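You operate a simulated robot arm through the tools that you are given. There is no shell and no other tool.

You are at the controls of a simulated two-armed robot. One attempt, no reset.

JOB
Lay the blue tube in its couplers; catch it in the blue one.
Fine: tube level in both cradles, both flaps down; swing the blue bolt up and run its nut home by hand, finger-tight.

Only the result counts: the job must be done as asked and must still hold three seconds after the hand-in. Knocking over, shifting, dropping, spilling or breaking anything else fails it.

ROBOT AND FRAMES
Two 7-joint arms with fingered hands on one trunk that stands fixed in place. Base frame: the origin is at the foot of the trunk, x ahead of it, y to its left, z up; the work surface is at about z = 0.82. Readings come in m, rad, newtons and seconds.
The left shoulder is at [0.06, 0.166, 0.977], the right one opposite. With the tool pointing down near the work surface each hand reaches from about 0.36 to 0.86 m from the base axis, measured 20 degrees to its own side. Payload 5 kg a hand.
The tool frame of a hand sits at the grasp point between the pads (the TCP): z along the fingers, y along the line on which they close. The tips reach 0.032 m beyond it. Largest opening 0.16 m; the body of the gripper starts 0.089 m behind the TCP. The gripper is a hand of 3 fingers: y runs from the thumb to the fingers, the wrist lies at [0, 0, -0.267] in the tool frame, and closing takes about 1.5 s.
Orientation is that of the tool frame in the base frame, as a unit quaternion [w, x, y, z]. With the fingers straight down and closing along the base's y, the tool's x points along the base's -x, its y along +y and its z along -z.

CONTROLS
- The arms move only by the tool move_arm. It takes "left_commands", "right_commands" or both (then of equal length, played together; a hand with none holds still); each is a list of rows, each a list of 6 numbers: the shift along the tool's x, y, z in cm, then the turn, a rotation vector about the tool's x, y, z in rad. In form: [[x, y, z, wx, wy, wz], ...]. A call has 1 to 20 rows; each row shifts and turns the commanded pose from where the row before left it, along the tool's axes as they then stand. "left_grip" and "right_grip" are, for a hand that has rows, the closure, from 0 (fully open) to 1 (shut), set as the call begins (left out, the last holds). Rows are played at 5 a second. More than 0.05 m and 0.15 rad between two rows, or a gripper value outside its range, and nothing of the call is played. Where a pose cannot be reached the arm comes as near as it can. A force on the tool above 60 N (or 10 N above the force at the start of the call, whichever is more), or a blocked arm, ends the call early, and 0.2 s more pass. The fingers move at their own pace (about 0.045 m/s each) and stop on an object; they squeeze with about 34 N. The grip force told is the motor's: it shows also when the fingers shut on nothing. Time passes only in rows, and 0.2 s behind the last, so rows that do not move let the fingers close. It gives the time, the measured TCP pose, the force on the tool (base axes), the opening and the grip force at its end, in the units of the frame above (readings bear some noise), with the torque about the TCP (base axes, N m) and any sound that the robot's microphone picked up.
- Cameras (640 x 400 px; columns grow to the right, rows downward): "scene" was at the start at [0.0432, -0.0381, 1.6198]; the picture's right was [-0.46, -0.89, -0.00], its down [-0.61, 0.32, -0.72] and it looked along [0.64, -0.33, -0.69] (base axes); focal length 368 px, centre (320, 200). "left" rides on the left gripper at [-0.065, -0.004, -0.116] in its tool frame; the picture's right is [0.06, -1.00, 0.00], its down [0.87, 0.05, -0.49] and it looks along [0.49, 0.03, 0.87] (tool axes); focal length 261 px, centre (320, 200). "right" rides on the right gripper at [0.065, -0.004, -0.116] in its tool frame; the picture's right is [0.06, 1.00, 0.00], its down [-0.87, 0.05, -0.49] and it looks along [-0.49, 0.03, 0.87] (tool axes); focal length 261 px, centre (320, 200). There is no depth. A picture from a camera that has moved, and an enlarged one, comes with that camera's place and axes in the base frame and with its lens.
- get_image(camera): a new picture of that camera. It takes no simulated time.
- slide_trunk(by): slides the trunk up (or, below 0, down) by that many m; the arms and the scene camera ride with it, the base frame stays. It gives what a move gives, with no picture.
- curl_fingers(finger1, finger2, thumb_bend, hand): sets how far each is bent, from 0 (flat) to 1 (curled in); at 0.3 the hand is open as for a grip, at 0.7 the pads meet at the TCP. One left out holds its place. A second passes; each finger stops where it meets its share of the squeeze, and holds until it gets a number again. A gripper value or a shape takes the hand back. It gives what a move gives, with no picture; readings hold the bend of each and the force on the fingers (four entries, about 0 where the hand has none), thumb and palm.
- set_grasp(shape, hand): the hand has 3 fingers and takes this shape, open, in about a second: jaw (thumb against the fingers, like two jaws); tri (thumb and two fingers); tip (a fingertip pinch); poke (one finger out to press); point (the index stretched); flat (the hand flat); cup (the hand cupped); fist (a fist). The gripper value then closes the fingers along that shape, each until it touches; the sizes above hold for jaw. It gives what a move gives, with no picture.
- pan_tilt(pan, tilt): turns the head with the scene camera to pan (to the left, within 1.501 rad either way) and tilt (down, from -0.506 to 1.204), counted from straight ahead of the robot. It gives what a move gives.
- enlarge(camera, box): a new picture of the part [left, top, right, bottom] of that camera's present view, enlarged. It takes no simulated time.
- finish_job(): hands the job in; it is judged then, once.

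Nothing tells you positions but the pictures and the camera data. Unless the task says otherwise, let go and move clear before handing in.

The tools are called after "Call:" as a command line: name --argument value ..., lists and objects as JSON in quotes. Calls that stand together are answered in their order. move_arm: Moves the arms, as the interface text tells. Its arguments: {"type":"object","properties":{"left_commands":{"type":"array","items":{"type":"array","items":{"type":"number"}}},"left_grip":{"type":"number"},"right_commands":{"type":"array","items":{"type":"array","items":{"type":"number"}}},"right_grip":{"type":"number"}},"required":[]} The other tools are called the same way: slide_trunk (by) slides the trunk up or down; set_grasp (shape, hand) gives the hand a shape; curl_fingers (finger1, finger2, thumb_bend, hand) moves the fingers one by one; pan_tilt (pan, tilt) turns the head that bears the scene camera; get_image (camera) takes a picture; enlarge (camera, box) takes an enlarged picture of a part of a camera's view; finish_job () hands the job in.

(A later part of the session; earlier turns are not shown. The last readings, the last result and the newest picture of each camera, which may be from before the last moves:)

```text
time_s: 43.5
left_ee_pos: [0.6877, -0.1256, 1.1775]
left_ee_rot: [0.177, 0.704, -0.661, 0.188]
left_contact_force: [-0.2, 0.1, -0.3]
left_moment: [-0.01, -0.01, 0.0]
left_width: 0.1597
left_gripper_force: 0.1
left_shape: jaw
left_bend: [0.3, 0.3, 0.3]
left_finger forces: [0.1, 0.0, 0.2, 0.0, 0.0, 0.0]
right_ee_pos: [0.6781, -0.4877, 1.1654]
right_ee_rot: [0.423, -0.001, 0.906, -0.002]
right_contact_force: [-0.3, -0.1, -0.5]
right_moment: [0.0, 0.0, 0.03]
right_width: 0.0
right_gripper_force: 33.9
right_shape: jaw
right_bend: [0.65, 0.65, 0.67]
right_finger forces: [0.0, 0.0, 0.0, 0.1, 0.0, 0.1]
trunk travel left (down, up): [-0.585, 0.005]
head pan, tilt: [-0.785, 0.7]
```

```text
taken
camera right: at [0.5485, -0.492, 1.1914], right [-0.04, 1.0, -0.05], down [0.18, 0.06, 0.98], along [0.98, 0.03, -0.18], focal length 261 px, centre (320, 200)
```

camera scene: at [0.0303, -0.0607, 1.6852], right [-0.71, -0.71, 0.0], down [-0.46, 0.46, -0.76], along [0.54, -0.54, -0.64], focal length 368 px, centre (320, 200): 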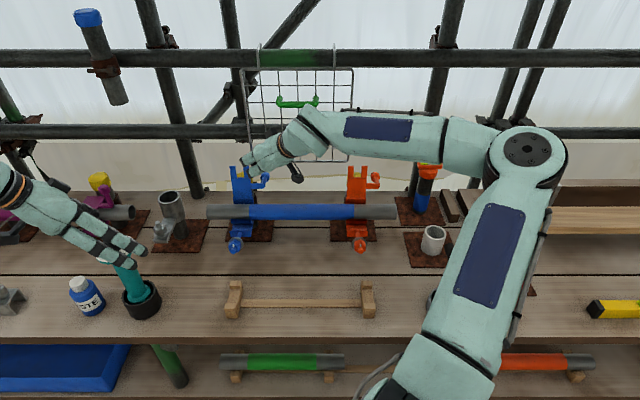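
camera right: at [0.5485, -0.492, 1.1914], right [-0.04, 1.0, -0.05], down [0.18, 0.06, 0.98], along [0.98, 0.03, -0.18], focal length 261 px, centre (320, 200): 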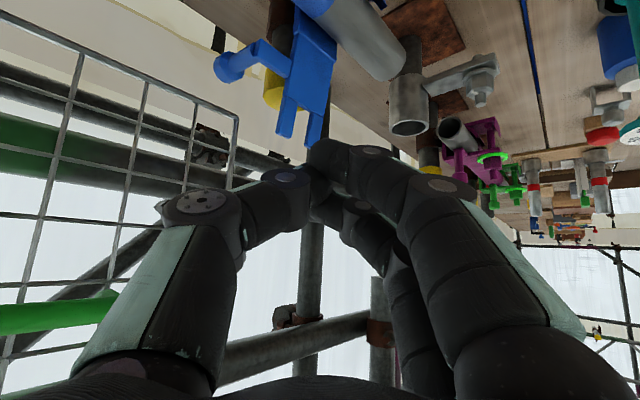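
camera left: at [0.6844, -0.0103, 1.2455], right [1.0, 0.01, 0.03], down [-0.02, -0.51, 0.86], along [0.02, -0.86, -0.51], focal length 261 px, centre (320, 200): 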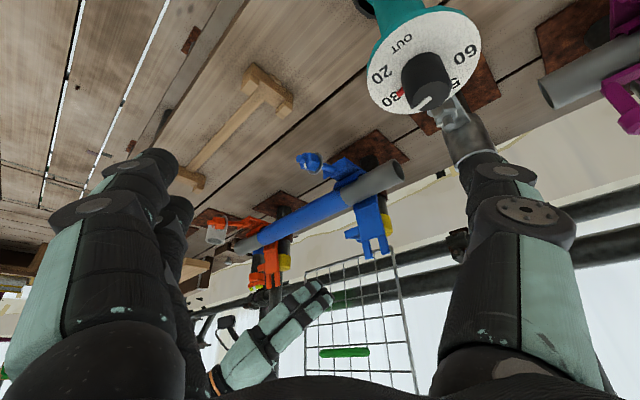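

The closed jaw now points ahead-down. I'll move it to the right of the blue flap and slightly behind it, above the knob.

Call:
move_arm --right_commands '[[-0.5, -2.74, 2.15, 0, 0, 0], [-0.5, -2.74, 2.15, 0, 0, 0], [-0.5, -2.74, 2.15, 0, 0, 0], [-0.5, -2.74, 2.15, 0, 0, 0], [0, 0, 0, 0, 0, 0]]'

Call:
get_image --camera "right"

Call:
enlarge --camera "left" --box '[230, 110, 470, 290]'

Call:
enlarge --camera "scene" --box '[190, 120, 330, 265]'

```text
time_s: 44.7
left_ee_pos: [0.6877, -0.1242, 1.1774]
left_ee_rot: [0.177, 0.704, -0.661, 0.188]
left_contact_force: [-0.2, 0.2, -0.3]
left_moment: [0.0, -0.03, -0.02]
left_width: 0.16
left_gripper_force: 0.0
left_shape: jaw
left_bend: [0.3, 0.3, 0.3]
left_finger forces: [0.1, 0.1, 0.1, 0.0, 0.1, 0.0]
right_ee_pos: [0.7566, -0.5975, 1.1291]
right_ee_rot: [0.422, -0.001, 0.907, -0.003]
right_contact_force: [0.1, -0.6, 1.0]
right_moment: [-0.02, 0.01, -0.03]
right_width: 0.0
right_gripper_force: 34.6
right_shape: jaw
right_bend: [0.65, 0.65, 0.67]
right_finger forces: [0.0, 0.1, 0.0, 0.0, 0.0, 0.0]
trunk travel left (down, up): [-0.585, 0.005]
head pan, tilt: [-0.785, 0.7]
```

```text
taken
camera right: at [0.6267, -0.6008, 1.1541], right [-0.04, 1.0, -0.05], down [0.18, 0.06, 0.98], along [0.98, 0.03, -0.19], focal length 261 px, centre (320, 200)
```

right: 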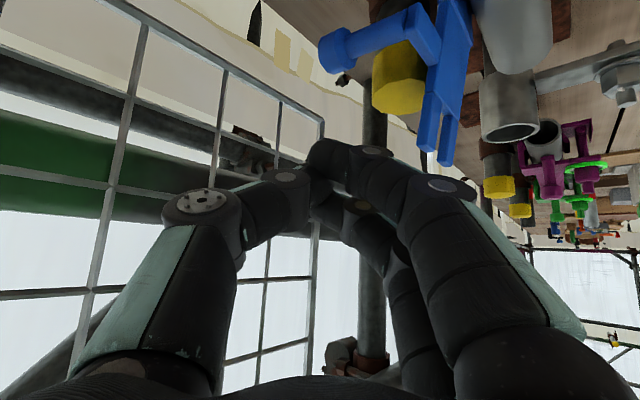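

```text
2.22 times, centred on (350, 200) of left
camera zoom: at [0.6842, -0.0097, 1.2457], right [1.0, 0.01, 0.03], down [-0.02, -0.51, 0.86], along [0.02, -0.86, -0.51], focal length 579 px, centre (253, 200)
```

zoom: 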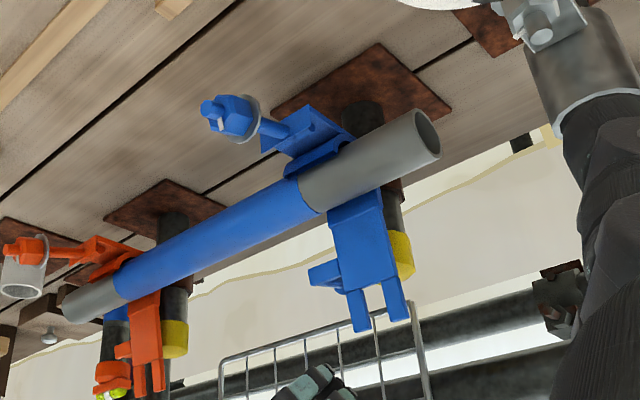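

```text
2.76 times, centred on (260, 192) of scene
camera zoom: at [0.0299, -0.06, 1.6853], right [-0.71, -0.71, 0.0], down [-0.46, 0.46, -0.77], along [0.54, -0.54, -0.64], focal length 1015 px, centre (486, 221)
```

zoom: 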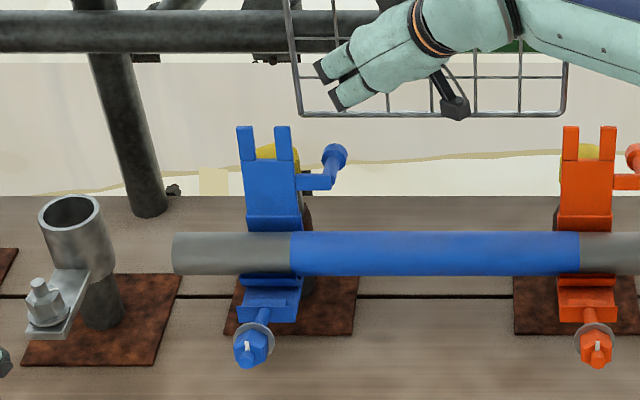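

Call:
move_arm --right_commands '[[-0.29, 0.82, 2.08, 0, 0, 0], [-0.29, 0.82, 2.08, 0, 0, 0], [-0.29, 0.82, 2.08, 0, 0, 0], [0, 0, 0, 0, 0, 0]]'

Call:
get_image --camera "right"

Call:
enlarge --camera "left" --box '[230, 110, 470, 290]'

Call:
enlarge --camera "scene" --box '[190, 120, 330, 265]'

```text
time_s: 45.7
left_ee_pos: [0.6868, -0.1255, 1.1773]
left_ee_rot: [0.177, 0.704, -0.661, 0.188]
left_contact_force: [-0.4, 0.4, 0.3]
left_moment: [0.05, -0.03, 0.0]
left_width: 0.16
left_gripper_force: 0.1
left_shape: jaw
left_bend: [0.3, 0.3, 0.3]
left_finger forces: [0.0, 0.1, 0.1, 0.0, 0.0, 0.0]
right_ee_pos: [0.8111, -0.5744, 1.0934]
right_ee_rot: [0.422, 0.0, 0.907, -0.003]
right_contact_force: [0.0, 0.1, -0.7]
right_moment: [-0.01, -0.01, 0.02]
right_width: 0.0001
right_gripper_force: 34.1
right_shape: jaw
right_bend: [0.65, 0.65, 0.67]
right_finger forces: [0.0, 0.0, 0.0, 0.1, 0.0, 0.0]
trunk travel left (down, up): [-0.585, 0.005]
head pan, tilt: [-0.785, 0.7]
```

```text
taken
camera right: at [0.6805, -0.5782, 1.1195], right [-0.04, 1.0, -0.05], down [0.18, 0.06, 0.98], along [0.98, 0.03, -0.19], focal length 261 px, centre (320, 200)
```

right: 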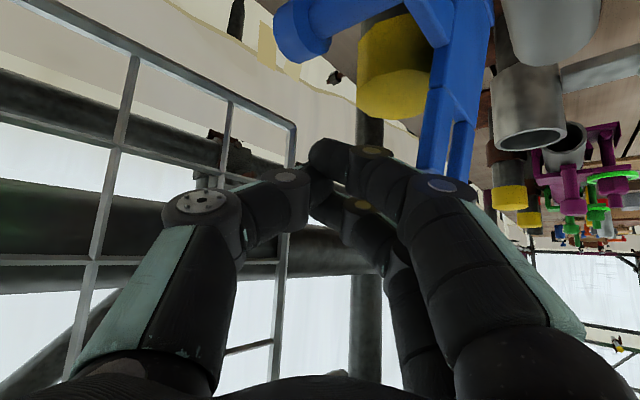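

```text
2.22 times, centred on (350, 200) of left
camera zoom: at [0.6841, -0.0103, 1.2457], right [1.0, 0.01, 0.03], down [-0.02, -0.51, 0.86], along [0.02, -0.86, -0.51], focal length 579 px, centre (253, 200)
```

zoom: 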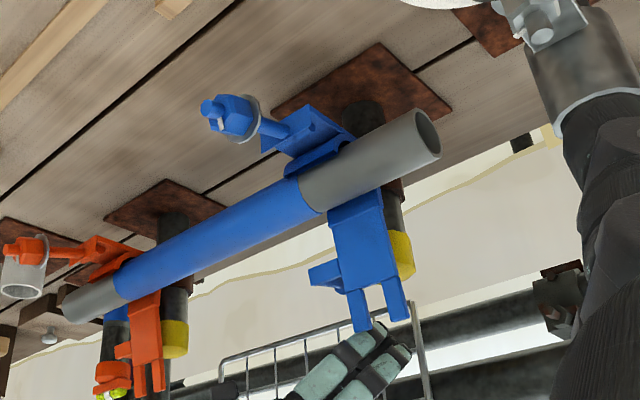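

```text
2.76 times, centred on (260, 192) of scene
camera zoom: at [0.0299, -0.0606, 1.6853], right [-0.71, -0.71, 0.0], down [-0.46, 0.46, -0.76], along [0.54, -0.54, -0.64], focal length 1015 px, centre (486, 221)
```

zoom: 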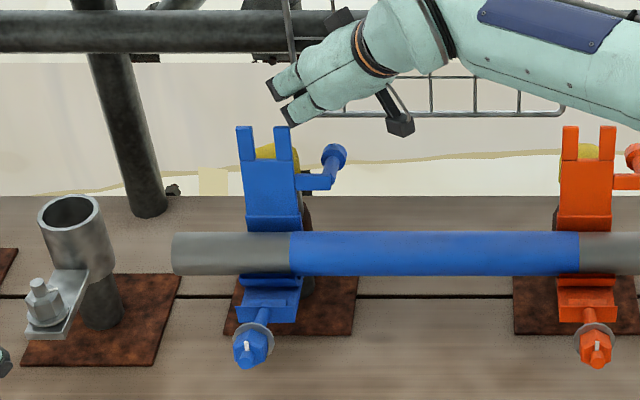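

The closed fingers are behind the right prong and above the post cap. I'll slide in a bit further behind and start pulling forward.

Call:
move_arm --right_commands '[[-0.37, 1.77, 2.0, 0, 0, 0], [0.45, 0.7, -0.54, 0, 0, 0], [0.91, 1.41, -1.08, 0, 0, 0], [0.91, 1.41, -1.08, 0, 0, 0]]'

Call:
get_image --camera "right"

Call:
enlarge --camera "left" --box '[230, 110, 470, 290]'

Call:
enlarge --camera "scene" --box '[190, 120, 330, 265]'

```text
time_s: 46.7
left_ee_pos: [0.6866, -0.1244, 1.1776]
left_ee_rot: [0.176, 0.705, -0.661, 0.188]
left_contact_force: [-0.5, 0.0, 0.0]
left_moment: [0.0, 0.02, 0.03]
left_width: 0.16
left_gripper_force: 0.0
left_shape: jaw
left_bend: [0.3, 0.3, 0.3]
left_finger forces: [0.1, 0.0, 0.0, 0.0, 0.0, 0.0]
right_ee_pos: [0.7937, -0.5199, 1.0832]
right_ee_rot: [0.422, -0.001, 0.907, -0.003]
right_contact_force: [-0.3, 0.1, -0.7]
right_moment: [0.01, -0.04, -0.03]
right_width: 0.0
right_gripper_force: 33.7
right_shape: jaw
right_bend: [0.65, 0.65, 0.67]
right_finger forces: [0.1, 0.1, 0.0, 0.1, 0.0, 0.0]
trunk travel left (down, up): [-0.585, 0.005]
head pan, tilt: [-0.785, 0.7]
```

```text
taken
camera right: at [0.663, -0.5245, 1.1082], right [-0.04, 1.0, -0.05], down [0.18, 0.06, 0.98], along [0.98, 0.03, -0.19], focal length 261 px, centre (320, 200)
```

right: 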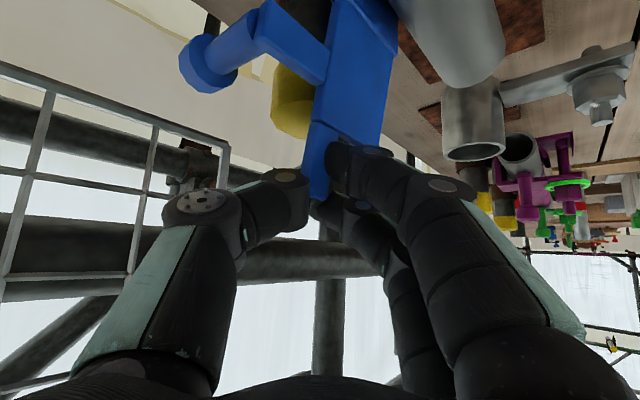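

```text
2.22 times, centred on (350, 200) of left
camera zoom: at [0.6841, -0.0099, 1.2457], right [1.0, 0.01, 0.03], down [-0.02, -0.51, 0.86], along [0.02, -0.86, -0.51], focal length 579 px, centre (253, 200)
```

zoom: 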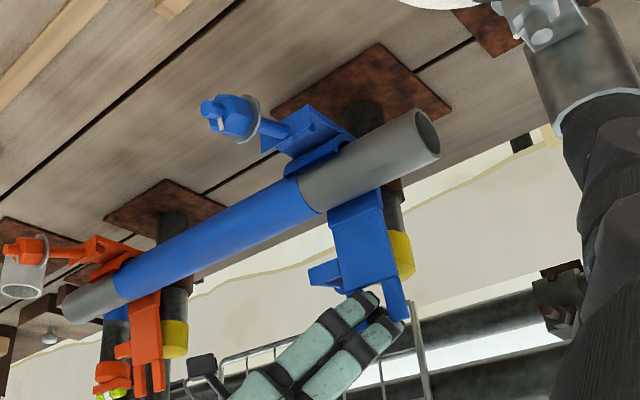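

```text
2.76 times, centred on (260, 192) of scene
camera zoom: at [0.0298, -0.0602, 1.6852], right [-0.71, -0.71, 0.0], down [-0.46, 0.46, -0.77], along [0.54, -0.54, -0.64], focal length 1015 px, centre (486, 221)
```

zoom: 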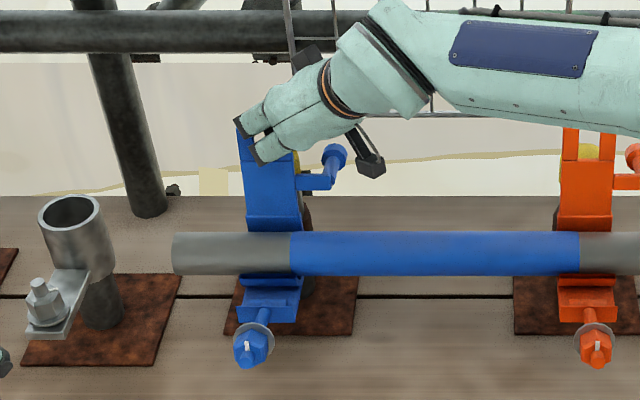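

No contact force yet, so I need to see exactly where the fingertips are relative to the prong. Zooming in from all three cameras.

Call:
enlarge --camera "right" --box '[180, 60, 460, 270]'

Call:
enlarge --camera "left" --box '[330, 190, 430, 280]'

Call:
enlarge --camera "scene" --box '[225, 130, 285, 200]'

```text
1.90 times, centred on (320, 165) of right
camera zoom: at [0.663, -0.5245, 1.1082], right [-0.04, 1.0, -0.05], down [0.18, 0.06, 0.98], along [0.98, 0.03, -0.19], focal length 496 px, centre (320, 267)
```

zoom: 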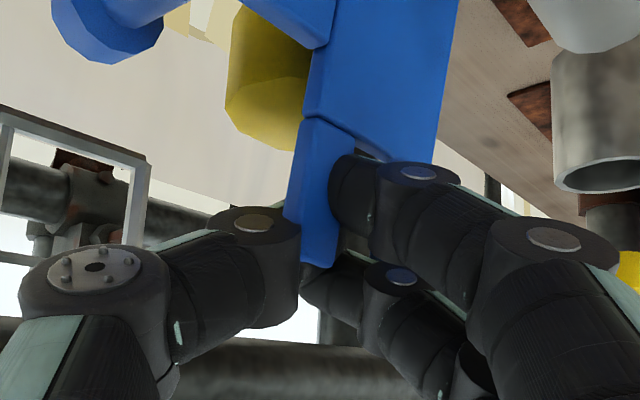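

```text
4.44 times, centred on (380, 235) of left
camera zoom: at [0.6841, -0.0099, 1.2457], right [1.0, 0.01, 0.03], down [-0.02, -0.51, 0.86], along [0.02, -0.86, -0.51], focal length 1158 px, centre (53, 44)
```

zoom: 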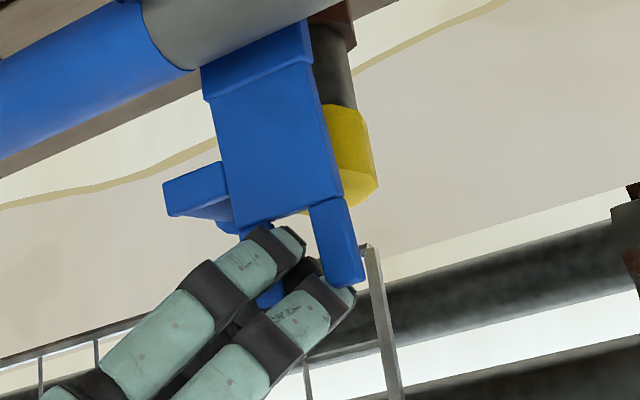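

```text
5.71 times, centred on (255, 165) of scene
camera zoom: at [0.0298, -0.0602, 1.6852], right [-0.71, -0.71, 0.0], down [-0.46, 0.46, -0.77], along [0.54, -0.54, -0.64], focal length 2102 px, centre (691, 400)
```

zoom: 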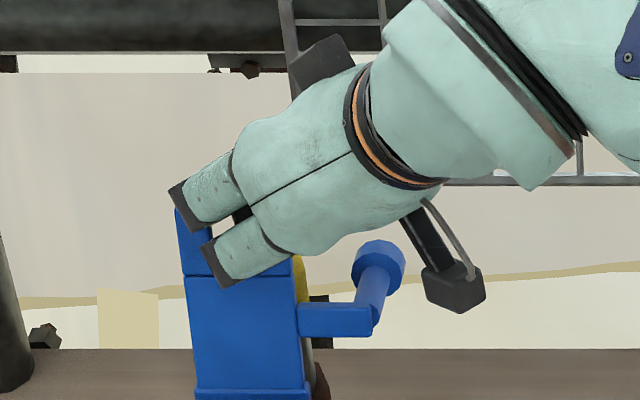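

I see now: the right prong sits between the thumb (behind it) and the fingers (in the fork gap). That works as a hook — pulling toward me brings the thumb onto the prong's back. I'll pull in small steps.

Call:
move_arm --right_commands '[[0.45, 0.7, -0.54, 0, 0, 0], [0.45, 0.7, -0.54, 0, 0, 0], [0.45, 0.7, -0.54, 0, 0, 0]]'

Call:
enlarge --camera "right" --box '[180, 60, 460, 270]'

Call:
enlarge --camera "left" --box '[230, 110, 470, 290]'

Call:
enlarge --camera "scene" --box '[190, 120, 330, 265]'

```text
time_s: 47.5
left_ee_pos: [0.6882, -0.1249, 1.1773]
left_ee_rot: [0.177, 0.704, -0.662, 0.188]
left_contact_force: [0.0, 0.1, 0.0]
left_moment: [0.0, -0.01, -0.03]
left_width: 0.1597
left_gripper_force: 0.1
left_shape: jaw
left_bend: [0.3, 0.3, 0.3]
left_finger forces: [0.1, 0.0, 0.0, 0.0, 0.0, 0.0]
right_ee_pos: [0.7722, -0.5006, 1.0826]
right_ee_rot: [0.422, -0.001, 0.907, -0.002]
right_contact_force: [0.4, -0.2, -0.7]
right_moment: [0.0, -0.04, 0.0]
right_width: 0.0002
right_gripper_force: 33.6
right_shape: jaw
right_bend: [0.65, 0.65, 0.67]
right_finger forces: [0.0, 0.0, 0.0, 0.1, 0.0, 0.0]
trunk travel left (down, up): [-0.585, 0.005]
head pan, tilt: [-0.785, 0.7]
```

```text
1.90 times, centred on (320, 165) of right
camera zoom: at [0.6421, -0.5037, 1.1077], right [-0.04, 1.0, -0.05], down [0.18, 0.06, 0.98], along [0.98, 0.03, -0.19], focal length 496 px, centre (320, 267)
```

zoom: 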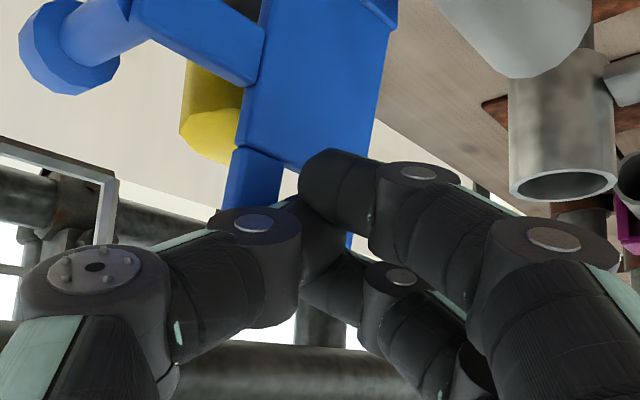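

```text
2.22 times, centred on (350, 200) of left
camera zoom: at [0.6843, -0.0098, 1.2456], right [1.0, 0.01, 0.03], down [-0.02, -0.51, 0.86], along [0.02, -0.86, -0.51], focal length 579 px, centre (253, 200)
```

zoom: 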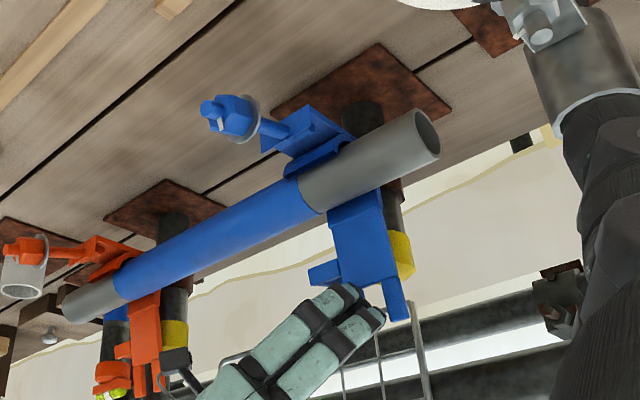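

```text
2.76 times, centred on (260, 192) of scene
camera zoom: at [0.0301, -0.0601, 1.6853], right [-0.71, -0.71, 0.0], down [-0.46, 0.46, -0.77], along [0.54, -0.54, -0.64], focal length 1015 px, centre (486, 221)
```

zoom: 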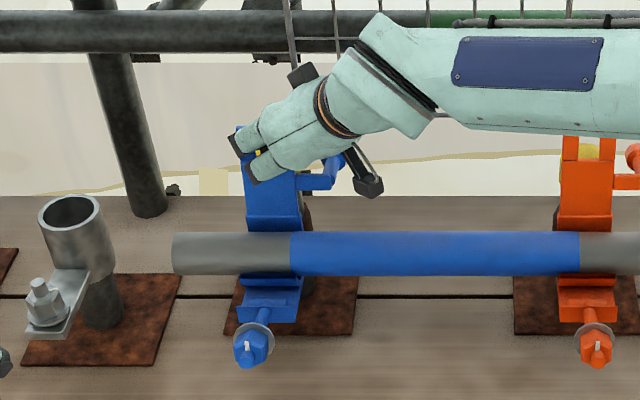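

The hand passed to the front of the flap without touching it, so my clearance estimate was off or contact is looser than it looks. I'll probe gently: lower a little and press the flap's front face lightly to learn where contact really occurs.

Call:
move_arm --right_commands '[[1.15, 0, 0.97, 0, 0, 0], [1.15, 0, 0.97, 0, 0, 0], [-0.45, -0.7, 0.54, 0, 0, 0], [-0.45, -0.7, 0.54, 0, 0, 0]]'

Call:
enlarge --camera "right" --box '[180, 60, 460, 270]'

Call:
enlarge --camera "scene" --box '[190, 120, 330, 265]'

```text
time_s: 48.5
left_ee_pos: [0.684, -0.1218, 1.1795]
left_ee_rot: [0.177, 0.704, -0.662, 0.189]
left_contact_force: [-0.7, 1.0, 0.2]
left_moment: [0.0, -0.02, -0.02]
left_width: 0.1597
left_gripper_force: 0.1
left_shape: jaw
left_bend: [0.3, 0.3, 0.3]
left_finger forces: [0.1, 0.0, 0.0, 0.1, 0.0, 0.0]
right_ee_pos: [0.7796, -0.4971, 1.057]
right_ee_rot: [0.423, -0.007, 0.906, 0.004]
right_contact_force: [-32.7, 20.6, 17.1]
right_moment: [0.28, -0.16, 0.7]
right_width: 0.0
right_gripper_force: 33.8
right_shape: jaw
right_bend: [0.65, 0.7, 0.69]
right_finger forces: [0.1, 50.6, 0.0, 0.0, 0.1, 0.1]
trunk travel left (down, up): [-0.585, 0.005]
head pan, tilt: [-0.785, 0.7]
stopped in row 4 (right hand): the force on the tool passed its limit at 63 N (the readings are from after the stop); the commanded pose is now the measured one
```

```text
1.90 times, centred on (320, 165) of right
camera zoom: at [0.6505, -0.503, 1.0811], right [-0.06, 1.0, -0.05], down [0.18, 0.06, 0.98], along [0.98, 0.05, -0.18], focal length 496 px, centre (320, 267)
```

zoom: 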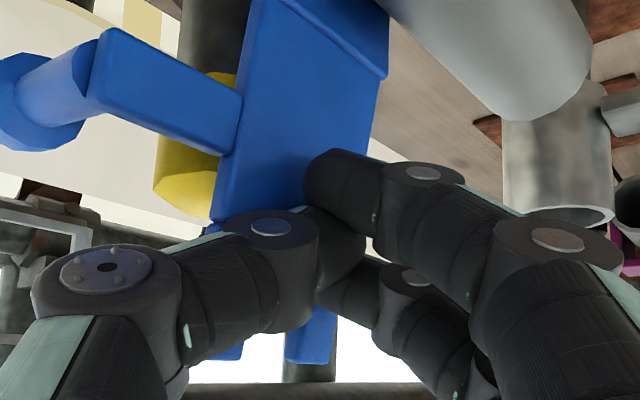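

```text
2.76 times, centred on (260, 192) of scene
camera zoom: at [0.0247, -0.0573, 1.6858], right [-0.71, -0.71, 0.0], down [-0.45, 0.45, -0.77], along [0.54, -0.54, -0.64], focal length 1015 px, centre (486, 221)
```

zoom: 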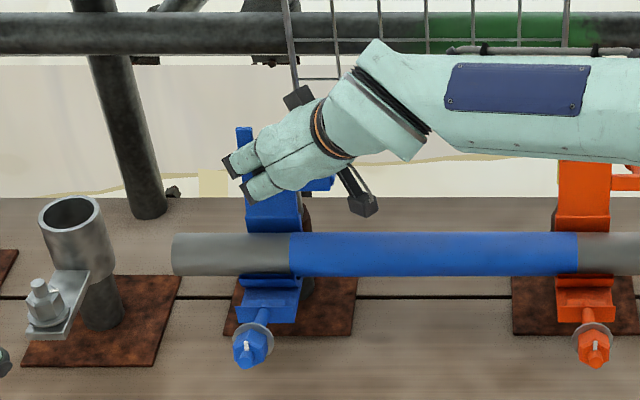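

Contact with the plate is stiff (the call stopped at its limit), and my geometry is right — the fingertips earlier simply slipped through the fork's gap. I'll back off at once and re-enter further right so the tips land squarely behind the right prong.

Call:
move_arm --right_commands '[[1.37, 2.1, -1.62, 0, 0, 0], [-2.68, 0, -2.25, 0, 0, 0], [-2.68, 0, -2.25, 0, 0, 0], [1.37, -2.12, -1.62, 0, 0, 0], [1.37, -2.12, -1.62, 0, 0, 0], [-1.74, -2.71, 2.08, 0, 0, 0], [-1.74, -2.71, 2.08, 0, 0, 0], [-1.74, -2.71, 2.08, 0, 0, 0], [0, 0, 0, 0, 0, 0]]'

Call:
enlarge --camera "scene" --box '[190, 120, 330, 265]'

Call:
get_image --camera "left"

```text
time_s: 50.5
left_ee_pos: [0.6874, -0.1241, 1.178]
left_ee_rot: [0.177, 0.704, -0.661, 0.188]
left_contact_force: [0.6, 0.5, 0.3]
left_moment: [0.0, -0.03, 0.02]
left_width: 0.1597
left_gripper_force: 0.2
left_shape: jaw
left_bend: [0.3, 0.3, 0.3]
left_finger forces: [0.0, 0.0, 0.0, 0.0, 0.1, 0.0]
right_ee_pos: [0.8015, -0.6067, 1.1179]
right_ee_rot: [0.42, -0.002, 0.907, 0.001]
right_contact_force: [-0.5, -0.4, 0.5]
right_moment: [0.0, 0.03, -0.04]
right_width: 0.0002
right_gripper_force: 34.5
right_shape: jaw
right_bend: [0.65, 0.66, 0.68]
right_finger forces: [0.0, 0.1, 0.0, 0.0, 0.0, 0.0]
trunk travel left (down, up): [-0.585, 0.005]
head pan, tilt: [-0.785, 0.7]
```

```text
2.76 times, centred on (260, 192) of scene
camera zoom: at [0.0294, -0.06, 1.6853], right [-0.71, -0.71, 0.0], down [-0.46, 0.46, -0.77], along [0.54, -0.54, -0.64], focal length 1015 px, centre (486, 221)
```

zoom: 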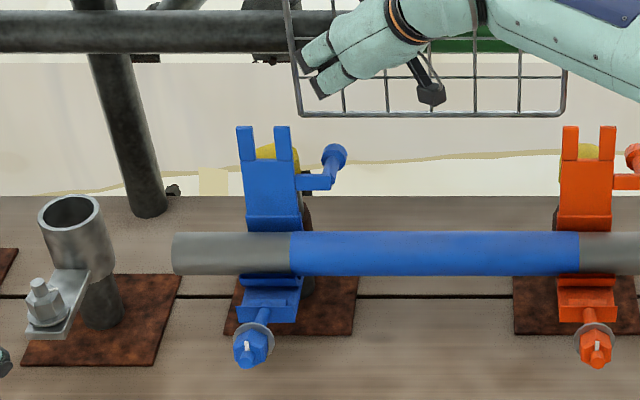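

```text
taken
camera left: at [0.6838, -0.0098, 1.246], right [1.0, 0.01, 0.03], down [-0.02, -0.51, 0.86], along [0.02, -0.86, -0.51], focal length 261 px, centre (320, 200)
```

left: 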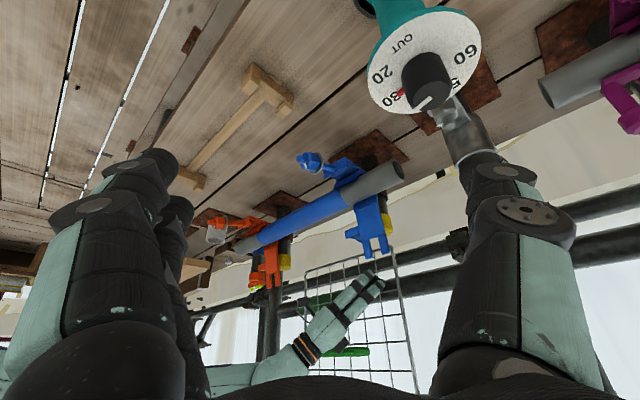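

Call:
move_arm --right_commands '[[1.49, 0, 1.25, 0, 0, 0], [1.49, 0, 1.25, 0, 0, 0], [-1.59, 2.47, 1.9, 0, 0, 0], [1.14, 1.76, -1.35, 0, 0, 0], [0.91, 1.41, -1.08, 0, 0, 0], [0, 0, 0, 0, 0, 0]]'

Call:
enlarge --camera "right" --box '[180, 60, 460, 270]'

Call:
enlarge --camera "left" --box '[330, 190, 430, 280]'

Call:
enlarge --camera "scene" --box '[215, 120, 295, 200]'

```text
time_s: 51.9
left_ee_pos: [0.6887, -0.1249, 1.1775]
left_ee_rot: [0.177, 0.704, -0.661, 0.189]
left_contact_force: [0.0, -0.5, 0.1]
left_moment: [-0.03, -0.02, 0.02]
left_width: 0.16
left_gripper_force: 0.0
left_shape: jaw
left_bend: [0.3, 0.3, 0.3]
left_finger forces: [0.0, 0.0, 0.1, 0.0, 0.1, 0.0]
right_ee_pos: [0.7946, -0.5494, 1.079]
right_ee_rot: [0.42, -0.002, 0.907, 0.001]
right_contact_force: [0.5, -0.2, -0.7]
right_moment: [0.02, 0.02, 0.03]
right_width: 0.0001
right_gripper_force: 34.0
right_shape: jaw
right_bend: [0.65, 0.66, 0.68]
right_finger forces: [0.1, 0.0, 0.1, 0.1, 0.0, 0.0]
trunk travel left (down, up): [-0.585, 0.005]
head pan, tilt: [-0.785, 0.7]
```

```text
1.90 times, centred on (320, 165) of right
camera zoom: at [0.6643, -0.556, 1.1047], right [-0.05, 1.0, -0.05], down [0.19, 0.06, 0.98], along [0.98, 0.04, -0.19], focal length 496 px, centre (320, 267)
```

zoom: 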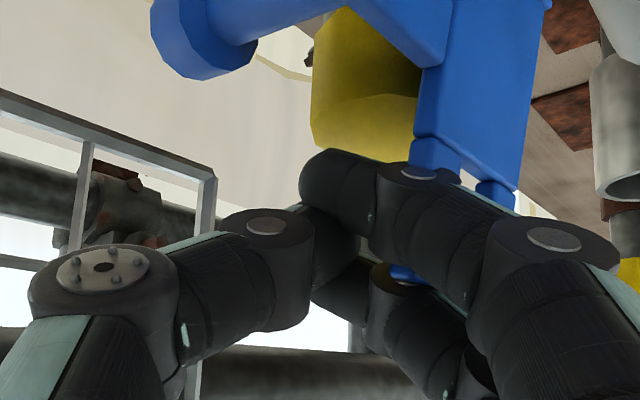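

```text
4.44 times, centred on (380, 235) of left
camera zoom: at [0.6845, -0.0102, 1.2455], right [1.0, 0.01, 0.03], down [-0.02, -0.51, 0.86], along [0.02, -0.86, -0.51], focal length 1158 px, centre (53, 44)
```

zoom: 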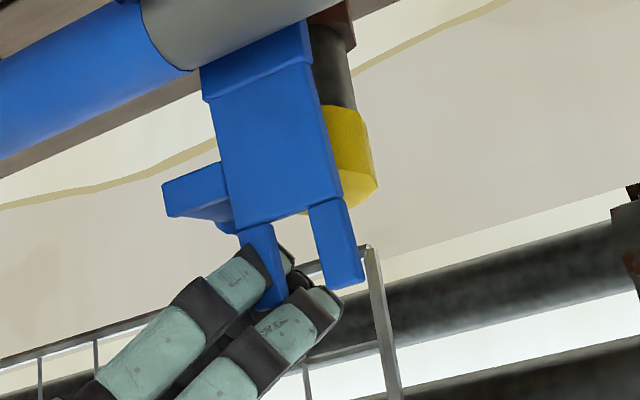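

```text
5.00 times, centred on (255, 160) of scene
camera zoom: at [0.0304, -0.0608, 1.6852], right [-0.71, -0.71, 0.0], down [-0.46, 0.46, -0.76], along [0.54, -0.54, -0.64], focal length 1839 px, centre (645, 400)
```

zoom: 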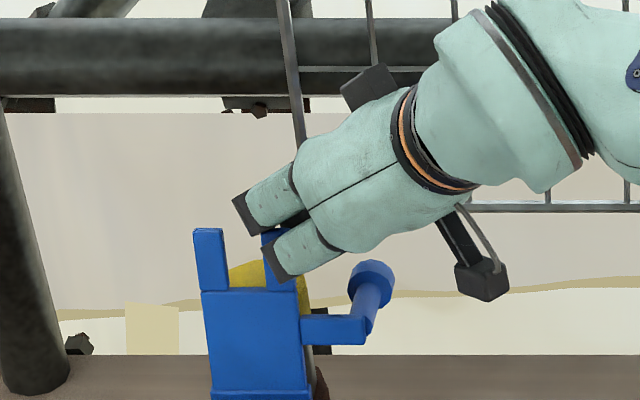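

The fingers are now behind the right prong as seen from the left camera. Pulling toward me in small steps.

Call:
move_arm --right_commands '[[0.68, 1.06, -0.81, 0, 0, 0], [0.68, 1.06, -0.81, 0, 0, 0], [0.68, 1.06, -0.81, 0, 0, 0]]'

Call:
enlarge --camera "left" --box '[330, 190, 430, 280]'

Call:
enlarge --camera "scene" --box '[215, 120, 295, 200]'

```text
time_s: 52.7
left_ee_pos: [0.6885, -0.1242, 1.1776]
left_ee_rot: [0.176, 0.704, -0.661, 0.188]
left_contact_force: [-0.3, 0.6, 0.0]
left_moment: [-0.01, 0.0, 0.0]
left_width: 0.1599
left_gripper_force: 0.1
left_shape: jaw
left_bend: [0.3, 0.3, 0.3]
left_finger forces: [0.1, 0.0, 0.0, 0.0, 0.0, 0.1]
right_ee_pos: [0.761, -0.5181, 1.0816]
right_ee_rot: [0.421, -0.003, 0.907, 0.001]
right_contact_force: [0.7, 0.1, -0.2]
right_moment: [-0.07, 0.01, -0.03]
right_width: 0.0001
right_gripper_force: 33.7
right_shape: jaw
right_bend: [0.65, 0.66, 0.68]
right_finger forces: [0.1, 0.0, 0.1, 0.1, 0.0, 0.0]
trunk travel left (down, up): [-0.585, 0.005]
head pan, tilt: [-0.785, 0.7]
```

```text
4.44 times, centred on (380, 235) of left
camera zoom: at [0.6844, -0.0098, 1.2456], right [1.0, 0.01, 0.03], down [-0.02, -0.51, 0.86], along [0.02, -0.86, -0.51], focal length 1158 px, centre (53, 44)
```

zoom: 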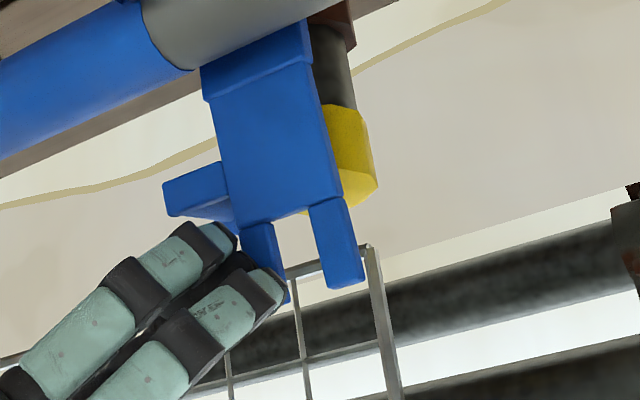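

```text
5.00 times, centred on (255, 160) of scene
camera zoom: at [0.0302, -0.06, 1.6852], right [-0.71, -0.71, 0.0], down [-0.46, 0.46, -0.76], along [0.54, -0.54, -0.64], focal length 1839 px, centre (645, 400)
```

zoom: 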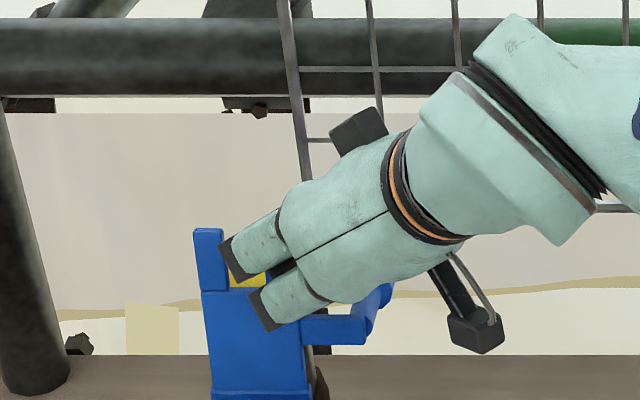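

The fork prongs evidently don't catch on the fingers at all, only the flap's solid plate does. The plate's top edge (≈1.045) stands about 2.5 cm above the post cap, so I'll dip the fingertips behind that strip instead: raise, steepen the hand, and come in above it first.

Call:
move_arm --right_commands '[[-1.15, 0, -0.97, 0, 0, 0], [-1.15, 0, -0.97, 0, 0, 0], [0, 0, 0, 0, 0.0875, 0], [0, 0, 0, 0, 0.0875, 0], [-1.13, -0.79, 1.38, 0, 0, 0], [-1.13, -0.79, 1.38, 0, 0, 0], [0, 0, 0, 0, 0, 0]]'

Call:
enlarge --camera "right" --box '[180, 30, 460, 240]'

Call:
enlarge --camera "left" --box '[330, 190, 430, 280]'

Call:
enlarge --camera "scene" --box '[215, 120, 295, 200]'

```text
time_s: 54.3
left_ee_pos: [0.6868, -0.1243, 1.1767]
left_ee_rot: [0.176, 0.705, -0.661, 0.188]
left_contact_force: [0.1, -0.6, 0.5]
left_moment: [0.05, 0.01, -0.03]
left_width: 0.1599
left_gripper_force: 0.1
left_shape: jaw
left_bend: [0.3, 0.3, 0.3]
left_finger forces: [0.1, 0.0, 0.1, 0.0, 0.0, 0.1]
right_ee_pos: [0.7983, -0.5345, 1.1038]
right_ee_rot: [0.339, -0.003, 0.941, 0.001]
right_contact_force: [0.5, -0.4, -0.6]
right_moment: [0.03, 0.04, 0.02]
right_width: 0.0
right_gripper_force: 33.8
right_shape: jaw
right_bend: [0.65, 0.66, 0.68]
right_finger forces: [0.1, 0.1, 0.1, 0.0, 0.1, 0.1]
trunk travel left (down, up): [-0.585, 0.005]
head pan, tilt: [-0.785, 0.7]
```

```text
1.90 times, centred on (320, 135) of right
camera zoom: at [0.6737, -0.539, 1.1528], right [-0.06, 1.0, -0.04], down [0.35, 0.06, 0.93], along [0.93, 0.04, -0.36], focal length 496 px, centre (320, 324)
```

zoom: 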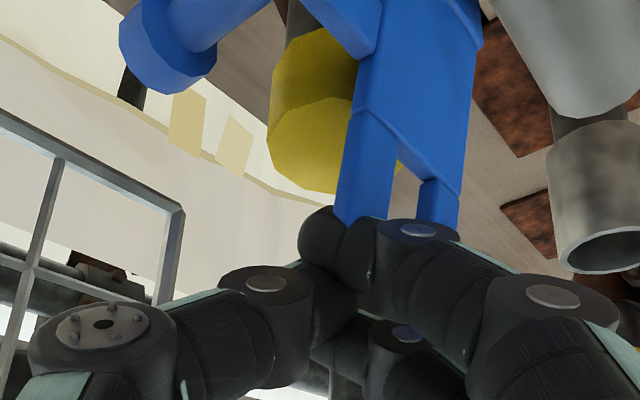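

```text
4.44 times, centred on (380, 235) of left
camera zoom: at [0.6843, -0.0102, 1.2456], right [1.0, 0.01, 0.03], down [-0.02, -0.51, 0.86], along [0.02, -0.86, -0.51], focal length 1158 px, centre (53, 44)
```

zoom: 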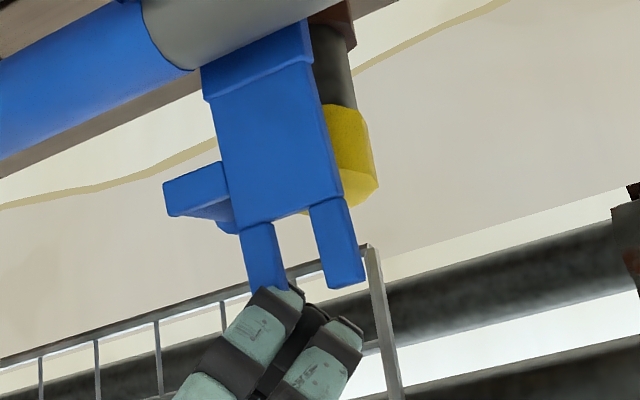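

```text
5.00 times, centred on (255, 160) of scene
camera zoom: at [0.0301, -0.0604, 1.6852], right [-0.71, -0.71, 0.0], down [-0.46, 0.46, -0.76], along [0.54, -0.54, -0.64], focal length 1839 px, centre (645, 400)
```

zoom: 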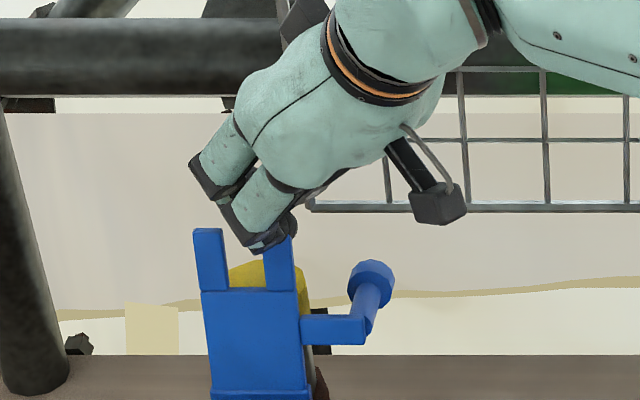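

Fingertips are just above and behind the prongs. Lowering them behind the plate's top strip.

Call:
move_arm --right_commands '[[0.86, 0, 1.02, 0, 0, 0], [0.86, 0, 1.02, 0, 0, 0], [0.86, 0, 1.02, 0, 0, 0], [0, 0, 0, 0, 0, 0]]'

Call:
enlarge --camera "right" --box '[180, 30, 460, 240]'

Call:
enlarge --camera "left" --box '[330, 190, 430, 280]'

Call:
enlarge --camera "scene" --box '[215, 120, 295, 200]'

```text
time_s: 55.3
left_ee_pos: [0.6867, -0.1225, 1.1791]
left_ee_rot: [0.176, 0.705, -0.661, 0.189]
left_contact_force: [0.4, -0.1, -0.9]
left_moment: [0.01, 0.01, -0.02]
left_width: 0.1599
left_gripper_force: 0.1
left_shape: jaw
left_bend: [0.3, 0.3, 0.3]
left_finger forces: [0.0, 0.0, 0.0, 0.1, 0.0, 0.0]
right_ee_pos: [0.7985, -0.5334, 1.0747]
right_ee_rot: [0.346, -0.005, 0.938, -0.001]
right_contact_force: [9.4, -5.2, 39.6]
right_moment: [0.31, -0.07, -0.08]
right_width: 0.0
right_gripper_force: 33.9
right_shape: jaw
right_bend: [0.66, 0.66, 0.68]
right_finger forces: [69.7, 0.1, 0.0, 0.0, 0.0, 0.1]
trunk travel left (down, up): [-0.585, 0.005]
head pan, tilt: [-0.785, 0.7]
```

```text
1.90 times, centred on (320, 135) of right
camera zoom: at [0.6738, -0.5379, 1.12], right [-0.06, 1.0, -0.05], down [0.34, 0.06, 0.94], along [0.94, 0.04, -0.34], focal length 496 px, centre (320, 324)
```

zoom: 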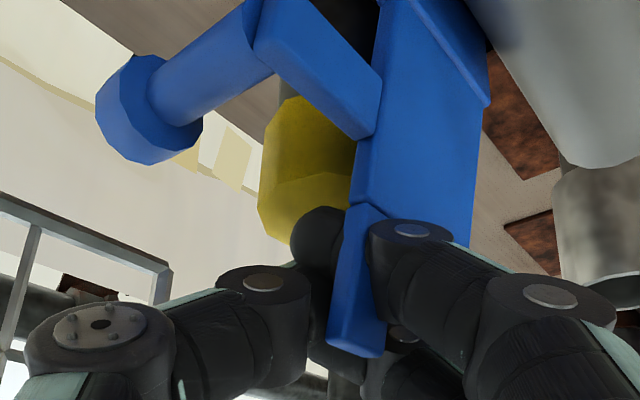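

```text
4.44 times, centred on (380, 235) of left
camera zoom: at [0.6826, -0.0084, 1.2473], right [1.0, 0.01, 0.03], down [-0.02, -0.51, 0.86], along [0.02, -0.86, -0.51], focal length 1158 px, centre (53, 44)
```

zoom: 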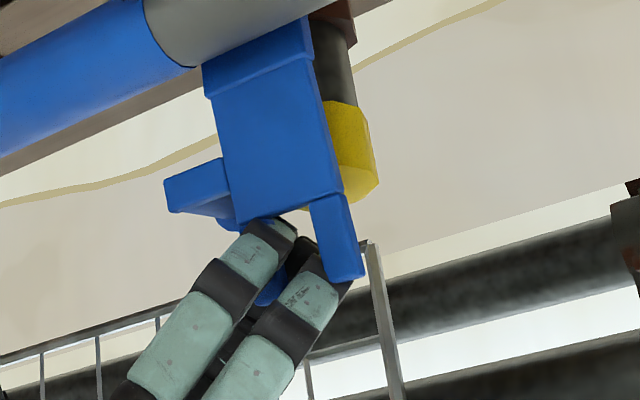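

```text
5.00 times, centred on (255, 160) of scene
camera zoom: at [0.0277, -0.0583, 1.686], right [-0.71, -0.71, 0.0], down [-0.45, 0.45, -0.77], along [0.54, -0.54, -0.64], focal length 1839 px, centre (645, 400)
```

zoom: 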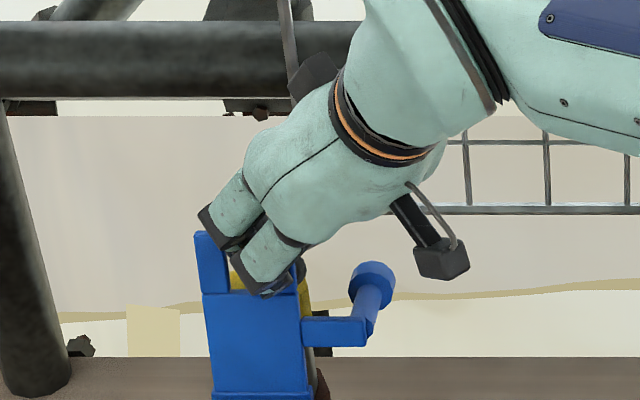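

The lower finger landed on the plate's top edge — I need to be about 2 cm further back. Lifting off, moving back, and dipping again.

Call:
move_arm --right_commands '[[-1.5, 0, -1.8, 0, 0, 0], [-1.08, -1.41, 0.91, 0, 0, 0], [0.65, 0, 0.77, 0, 0, 0], [0.65, 0, 0.77, 0, 0, 0], [0.5, 0, 0.6, 0, 0, 0]]'

Call:
enlarge --camera "right" --box '[180, 30, 460, 240]'

Call:
enlarge --camera "scene" --box '[215, 120, 295, 200]'

```text
time_s: 56.5
left_ee_pos: [0.6881, -0.1245, 1.1778]
left_ee_rot: [0.177, 0.704, -0.662, 0.187]
left_contact_force: [0.0, -0.2, 0.0]
left_moment: [0.0, -0.01, 0.01]
left_width: 0.1601
left_gripper_force: 0.0
left_shape: jaw
left_bend: [0.3, 0.3, 0.3]
left_finger forces: [0.0, 0.0, 0.0, 0.0, 0.0, 0.1]
right_ee_pos: [0.812, -0.5497, 1.0592]
right_ee_rot: [0.339, -0.004, 0.941, 0.001]
right_contact_force: [0.9, -0.8, 3.5]
right_moment: [0.08, 0.07, -0.01]
right_width: 0.0
right_gripper_force: 34.2
right_shape: jaw
right_bend: [0.65, 0.66, 0.68]
right_finger forces: [3.8, 0.0, 0.0, 0.0, 0.0, 0.0]
trunk travel left (down, up): [-0.585, 0.005]
head pan, tilt: [-0.785, 0.7]
```

```text
1.90 times, centred on (320, 135) of right
camera zoom: at [0.6877, -0.5537, 1.1074], right [-0.05, 1.0, -0.04], down [0.35, 0.06, 0.93], along [0.93, 0.04, -0.36], focal length 496 px, centre (320, 324)
```

zoom: 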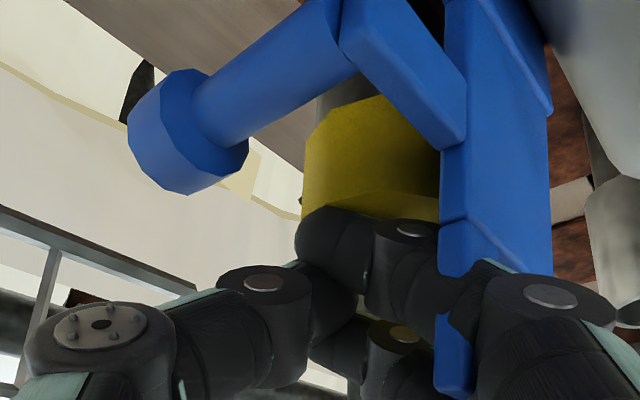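

```text
5.00 times, centred on (255, 160) of scene
camera zoom: at [0.0302, -0.0603, 1.6853], right [-0.71, -0.71, 0.0], down [-0.46, 0.46, -0.76], along [0.54, -0.54, -0.64], focal length 1839 px, centre (645, 400)
```

zoom: 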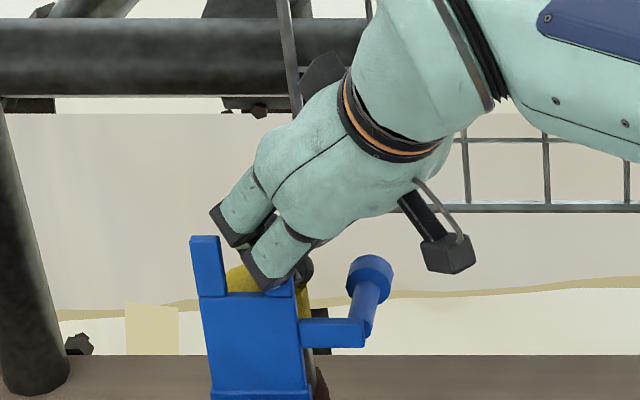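

I'm now behind the plate, just resting on the cap, and the flap has already yielded slightly forward. Pulling toward me in small steps.

Call:
move_arm --right_commands '[[-0.3, 0, -0.35, 0, 0, 0], [1.08, 1.41, -0.91, 0, 0, 0], [1.08, 1.41, -0.91, 0, 0, 0]]'

Call:
enlarge --camera "scene" --box '[190, 120, 310, 220]'

Call:
enlarge --camera "left" --box '[290, 130, 440, 280]'

```text
time_s: 57.3
left_ee_pos: [0.6879, -0.1233, 1.1766]
left_ee_rot: [0.177, 0.704, -0.661, 0.188]
left_contact_force: [-0.3, 0.6, -0.3]
left_moment: [0.02, -0.01, 0.01]
left_width: 0.16
left_gripper_force: 0.1
left_shape: jaw
left_bend: [0.3, 0.3, 0.3]
left_finger forces: [0.0, 0.0, 0.0, 0.0, 0.0, 0.0]
right_ee_pos: [0.7823, -0.52, 1.0666]
right_ee_rot: [0.339, -0.004, 0.941, 0.002]
right_contact_force: [-1.0, -0.2, 0.9]
right_moment: [0.0, -0.02, -0.03]
right_width: 0.0
right_gripper_force: 33.8
right_shape: jaw
right_bend: [0.65, 0.66, 0.68]
right_finger forces: [0.0, 0.1, 0.0, 0.1, 0.1, 0.0]
trunk travel left (down, up): [-0.585, 0.005]
head pan, tilt: [-0.785, 0.7]
```

```text
4.00 times, centred on (250, 170) of scene
camera zoom: at [0.0301, -0.0601, 1.6852], right [-0.71, -0.71, 0.0], down [-0.46, 0.46, -0.77], along [0.54, -0.54, -0.64], focal length 1471 px, centre (600, 320)
```

zoom: 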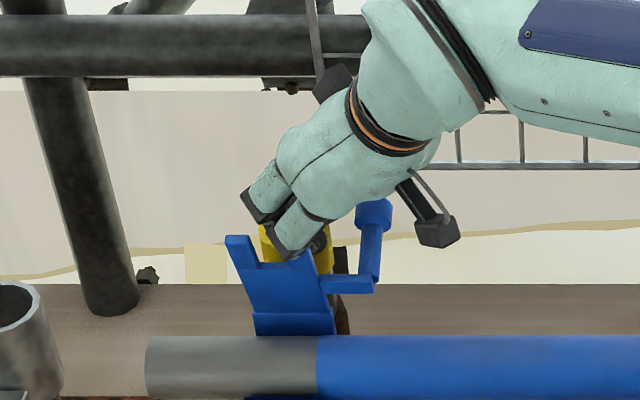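

```text
2.67 times, centred on (365, 205) of left
camera zoom: at [0.6843, -0.0098, 1.2456], right [1.0, 0.01, 0.03], down [-0.02, -0.51, 0.86], along [0.02, -0.86, -0.51], focal length 695 px, centre (200, 187)
```

zoom: 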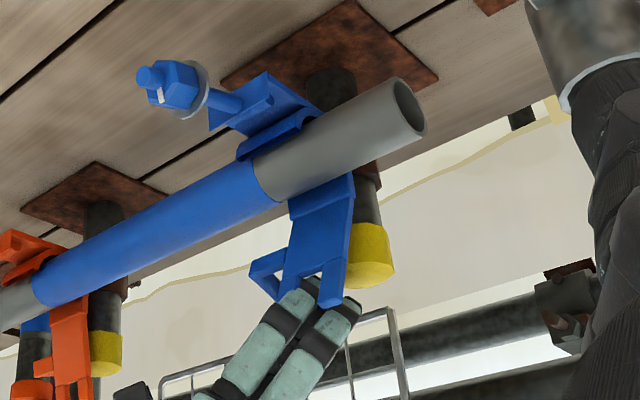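

The flap is swinging forward nicely. I'll keep pulling toward me.

Call:
move_arm --right_commands '[[1.08, 1.41, -0.91, 0, 0, 0], [1.08, 1.41, -0.91, 0, 0, 0]]'

Call:
enlarge --camera "scene" --box '[190, 120, 310, 220]'

Call:
enlarge --camera "left" --box '[290, 130, 440, 280]'

```text
time_s: 57.9
left_ee_pos: [0.687, -0.124, 1.1781]
left_ee_rot: [0.177, 0.704, -0.661, 0.188]
left_contact_force: [0.5, 0.2, 0.5]
left_moment: [0.01, -0.01, -0.02]
left_width: 0.1598
left_gripper_force: 0.1
left_shape: jaw
left_bend: [0.3, 0.3, 0.3]
left_finger forces: [0.1, 0.0, 0.0, 0.0, 0.0, 0.0]
right_ee_pos: [0.7546, -0.4908, 1.0641]
right_ee_rot: [0.339, -0.004, 0.941, 0.002]
right_contact_force: [0.5, 0.0, 0.1]
right_moment: [0.0, -0.01, 0.0]
right_width: 0.0
right_gripper_force: 34.2
right_shape: jaw
right_bend: [0.65, 0.66, 0.68]
right_finger forces: [0.0, 0.1, 0.0, 0.0, 0.1, 0.0]
trunk travel left (down, up): [-0.585, 0.005]
head pan, tilt: [-0.785, 0.7]
```

```text
4.00 times, centred on (250, 170) of scene
camera zoom: at [0.0304, -0.0602, 1.6852], right [-0.71, -0.71, 0.0], down [-0.46, 0.46, -0.76], along [0.54, -0.54, -0.64], focal length 1471 px, centre (600, 320)
```

zoom: 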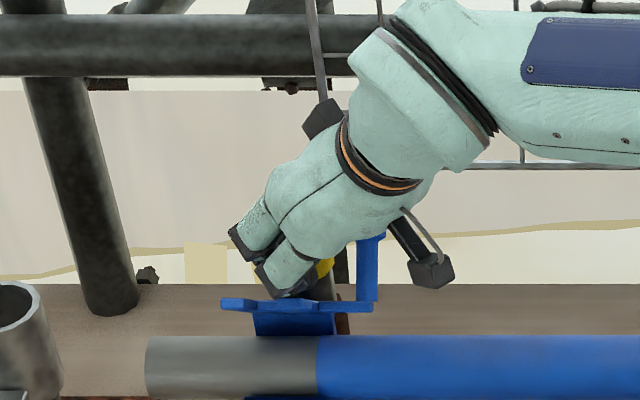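

```text
2.67 times, centred on (365, 205) of left
camera zoom: at [0.6845, -0.0099, 1.2455], right [1.0, 0.01, 0.03], down [-0.02, -0.51, 0.86], along [0.02, -0.86, -0.51], focal length 695 px, centre (200, 187)
```

zoom: 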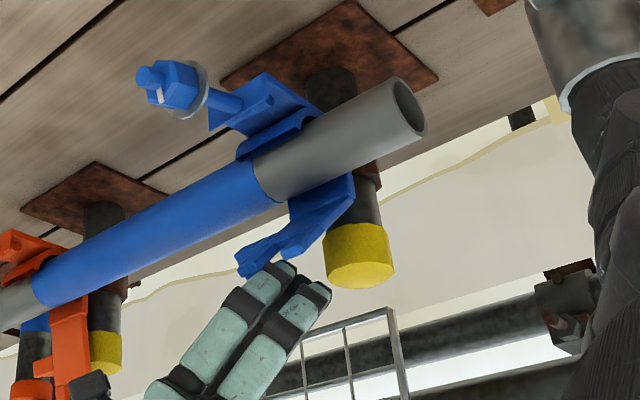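

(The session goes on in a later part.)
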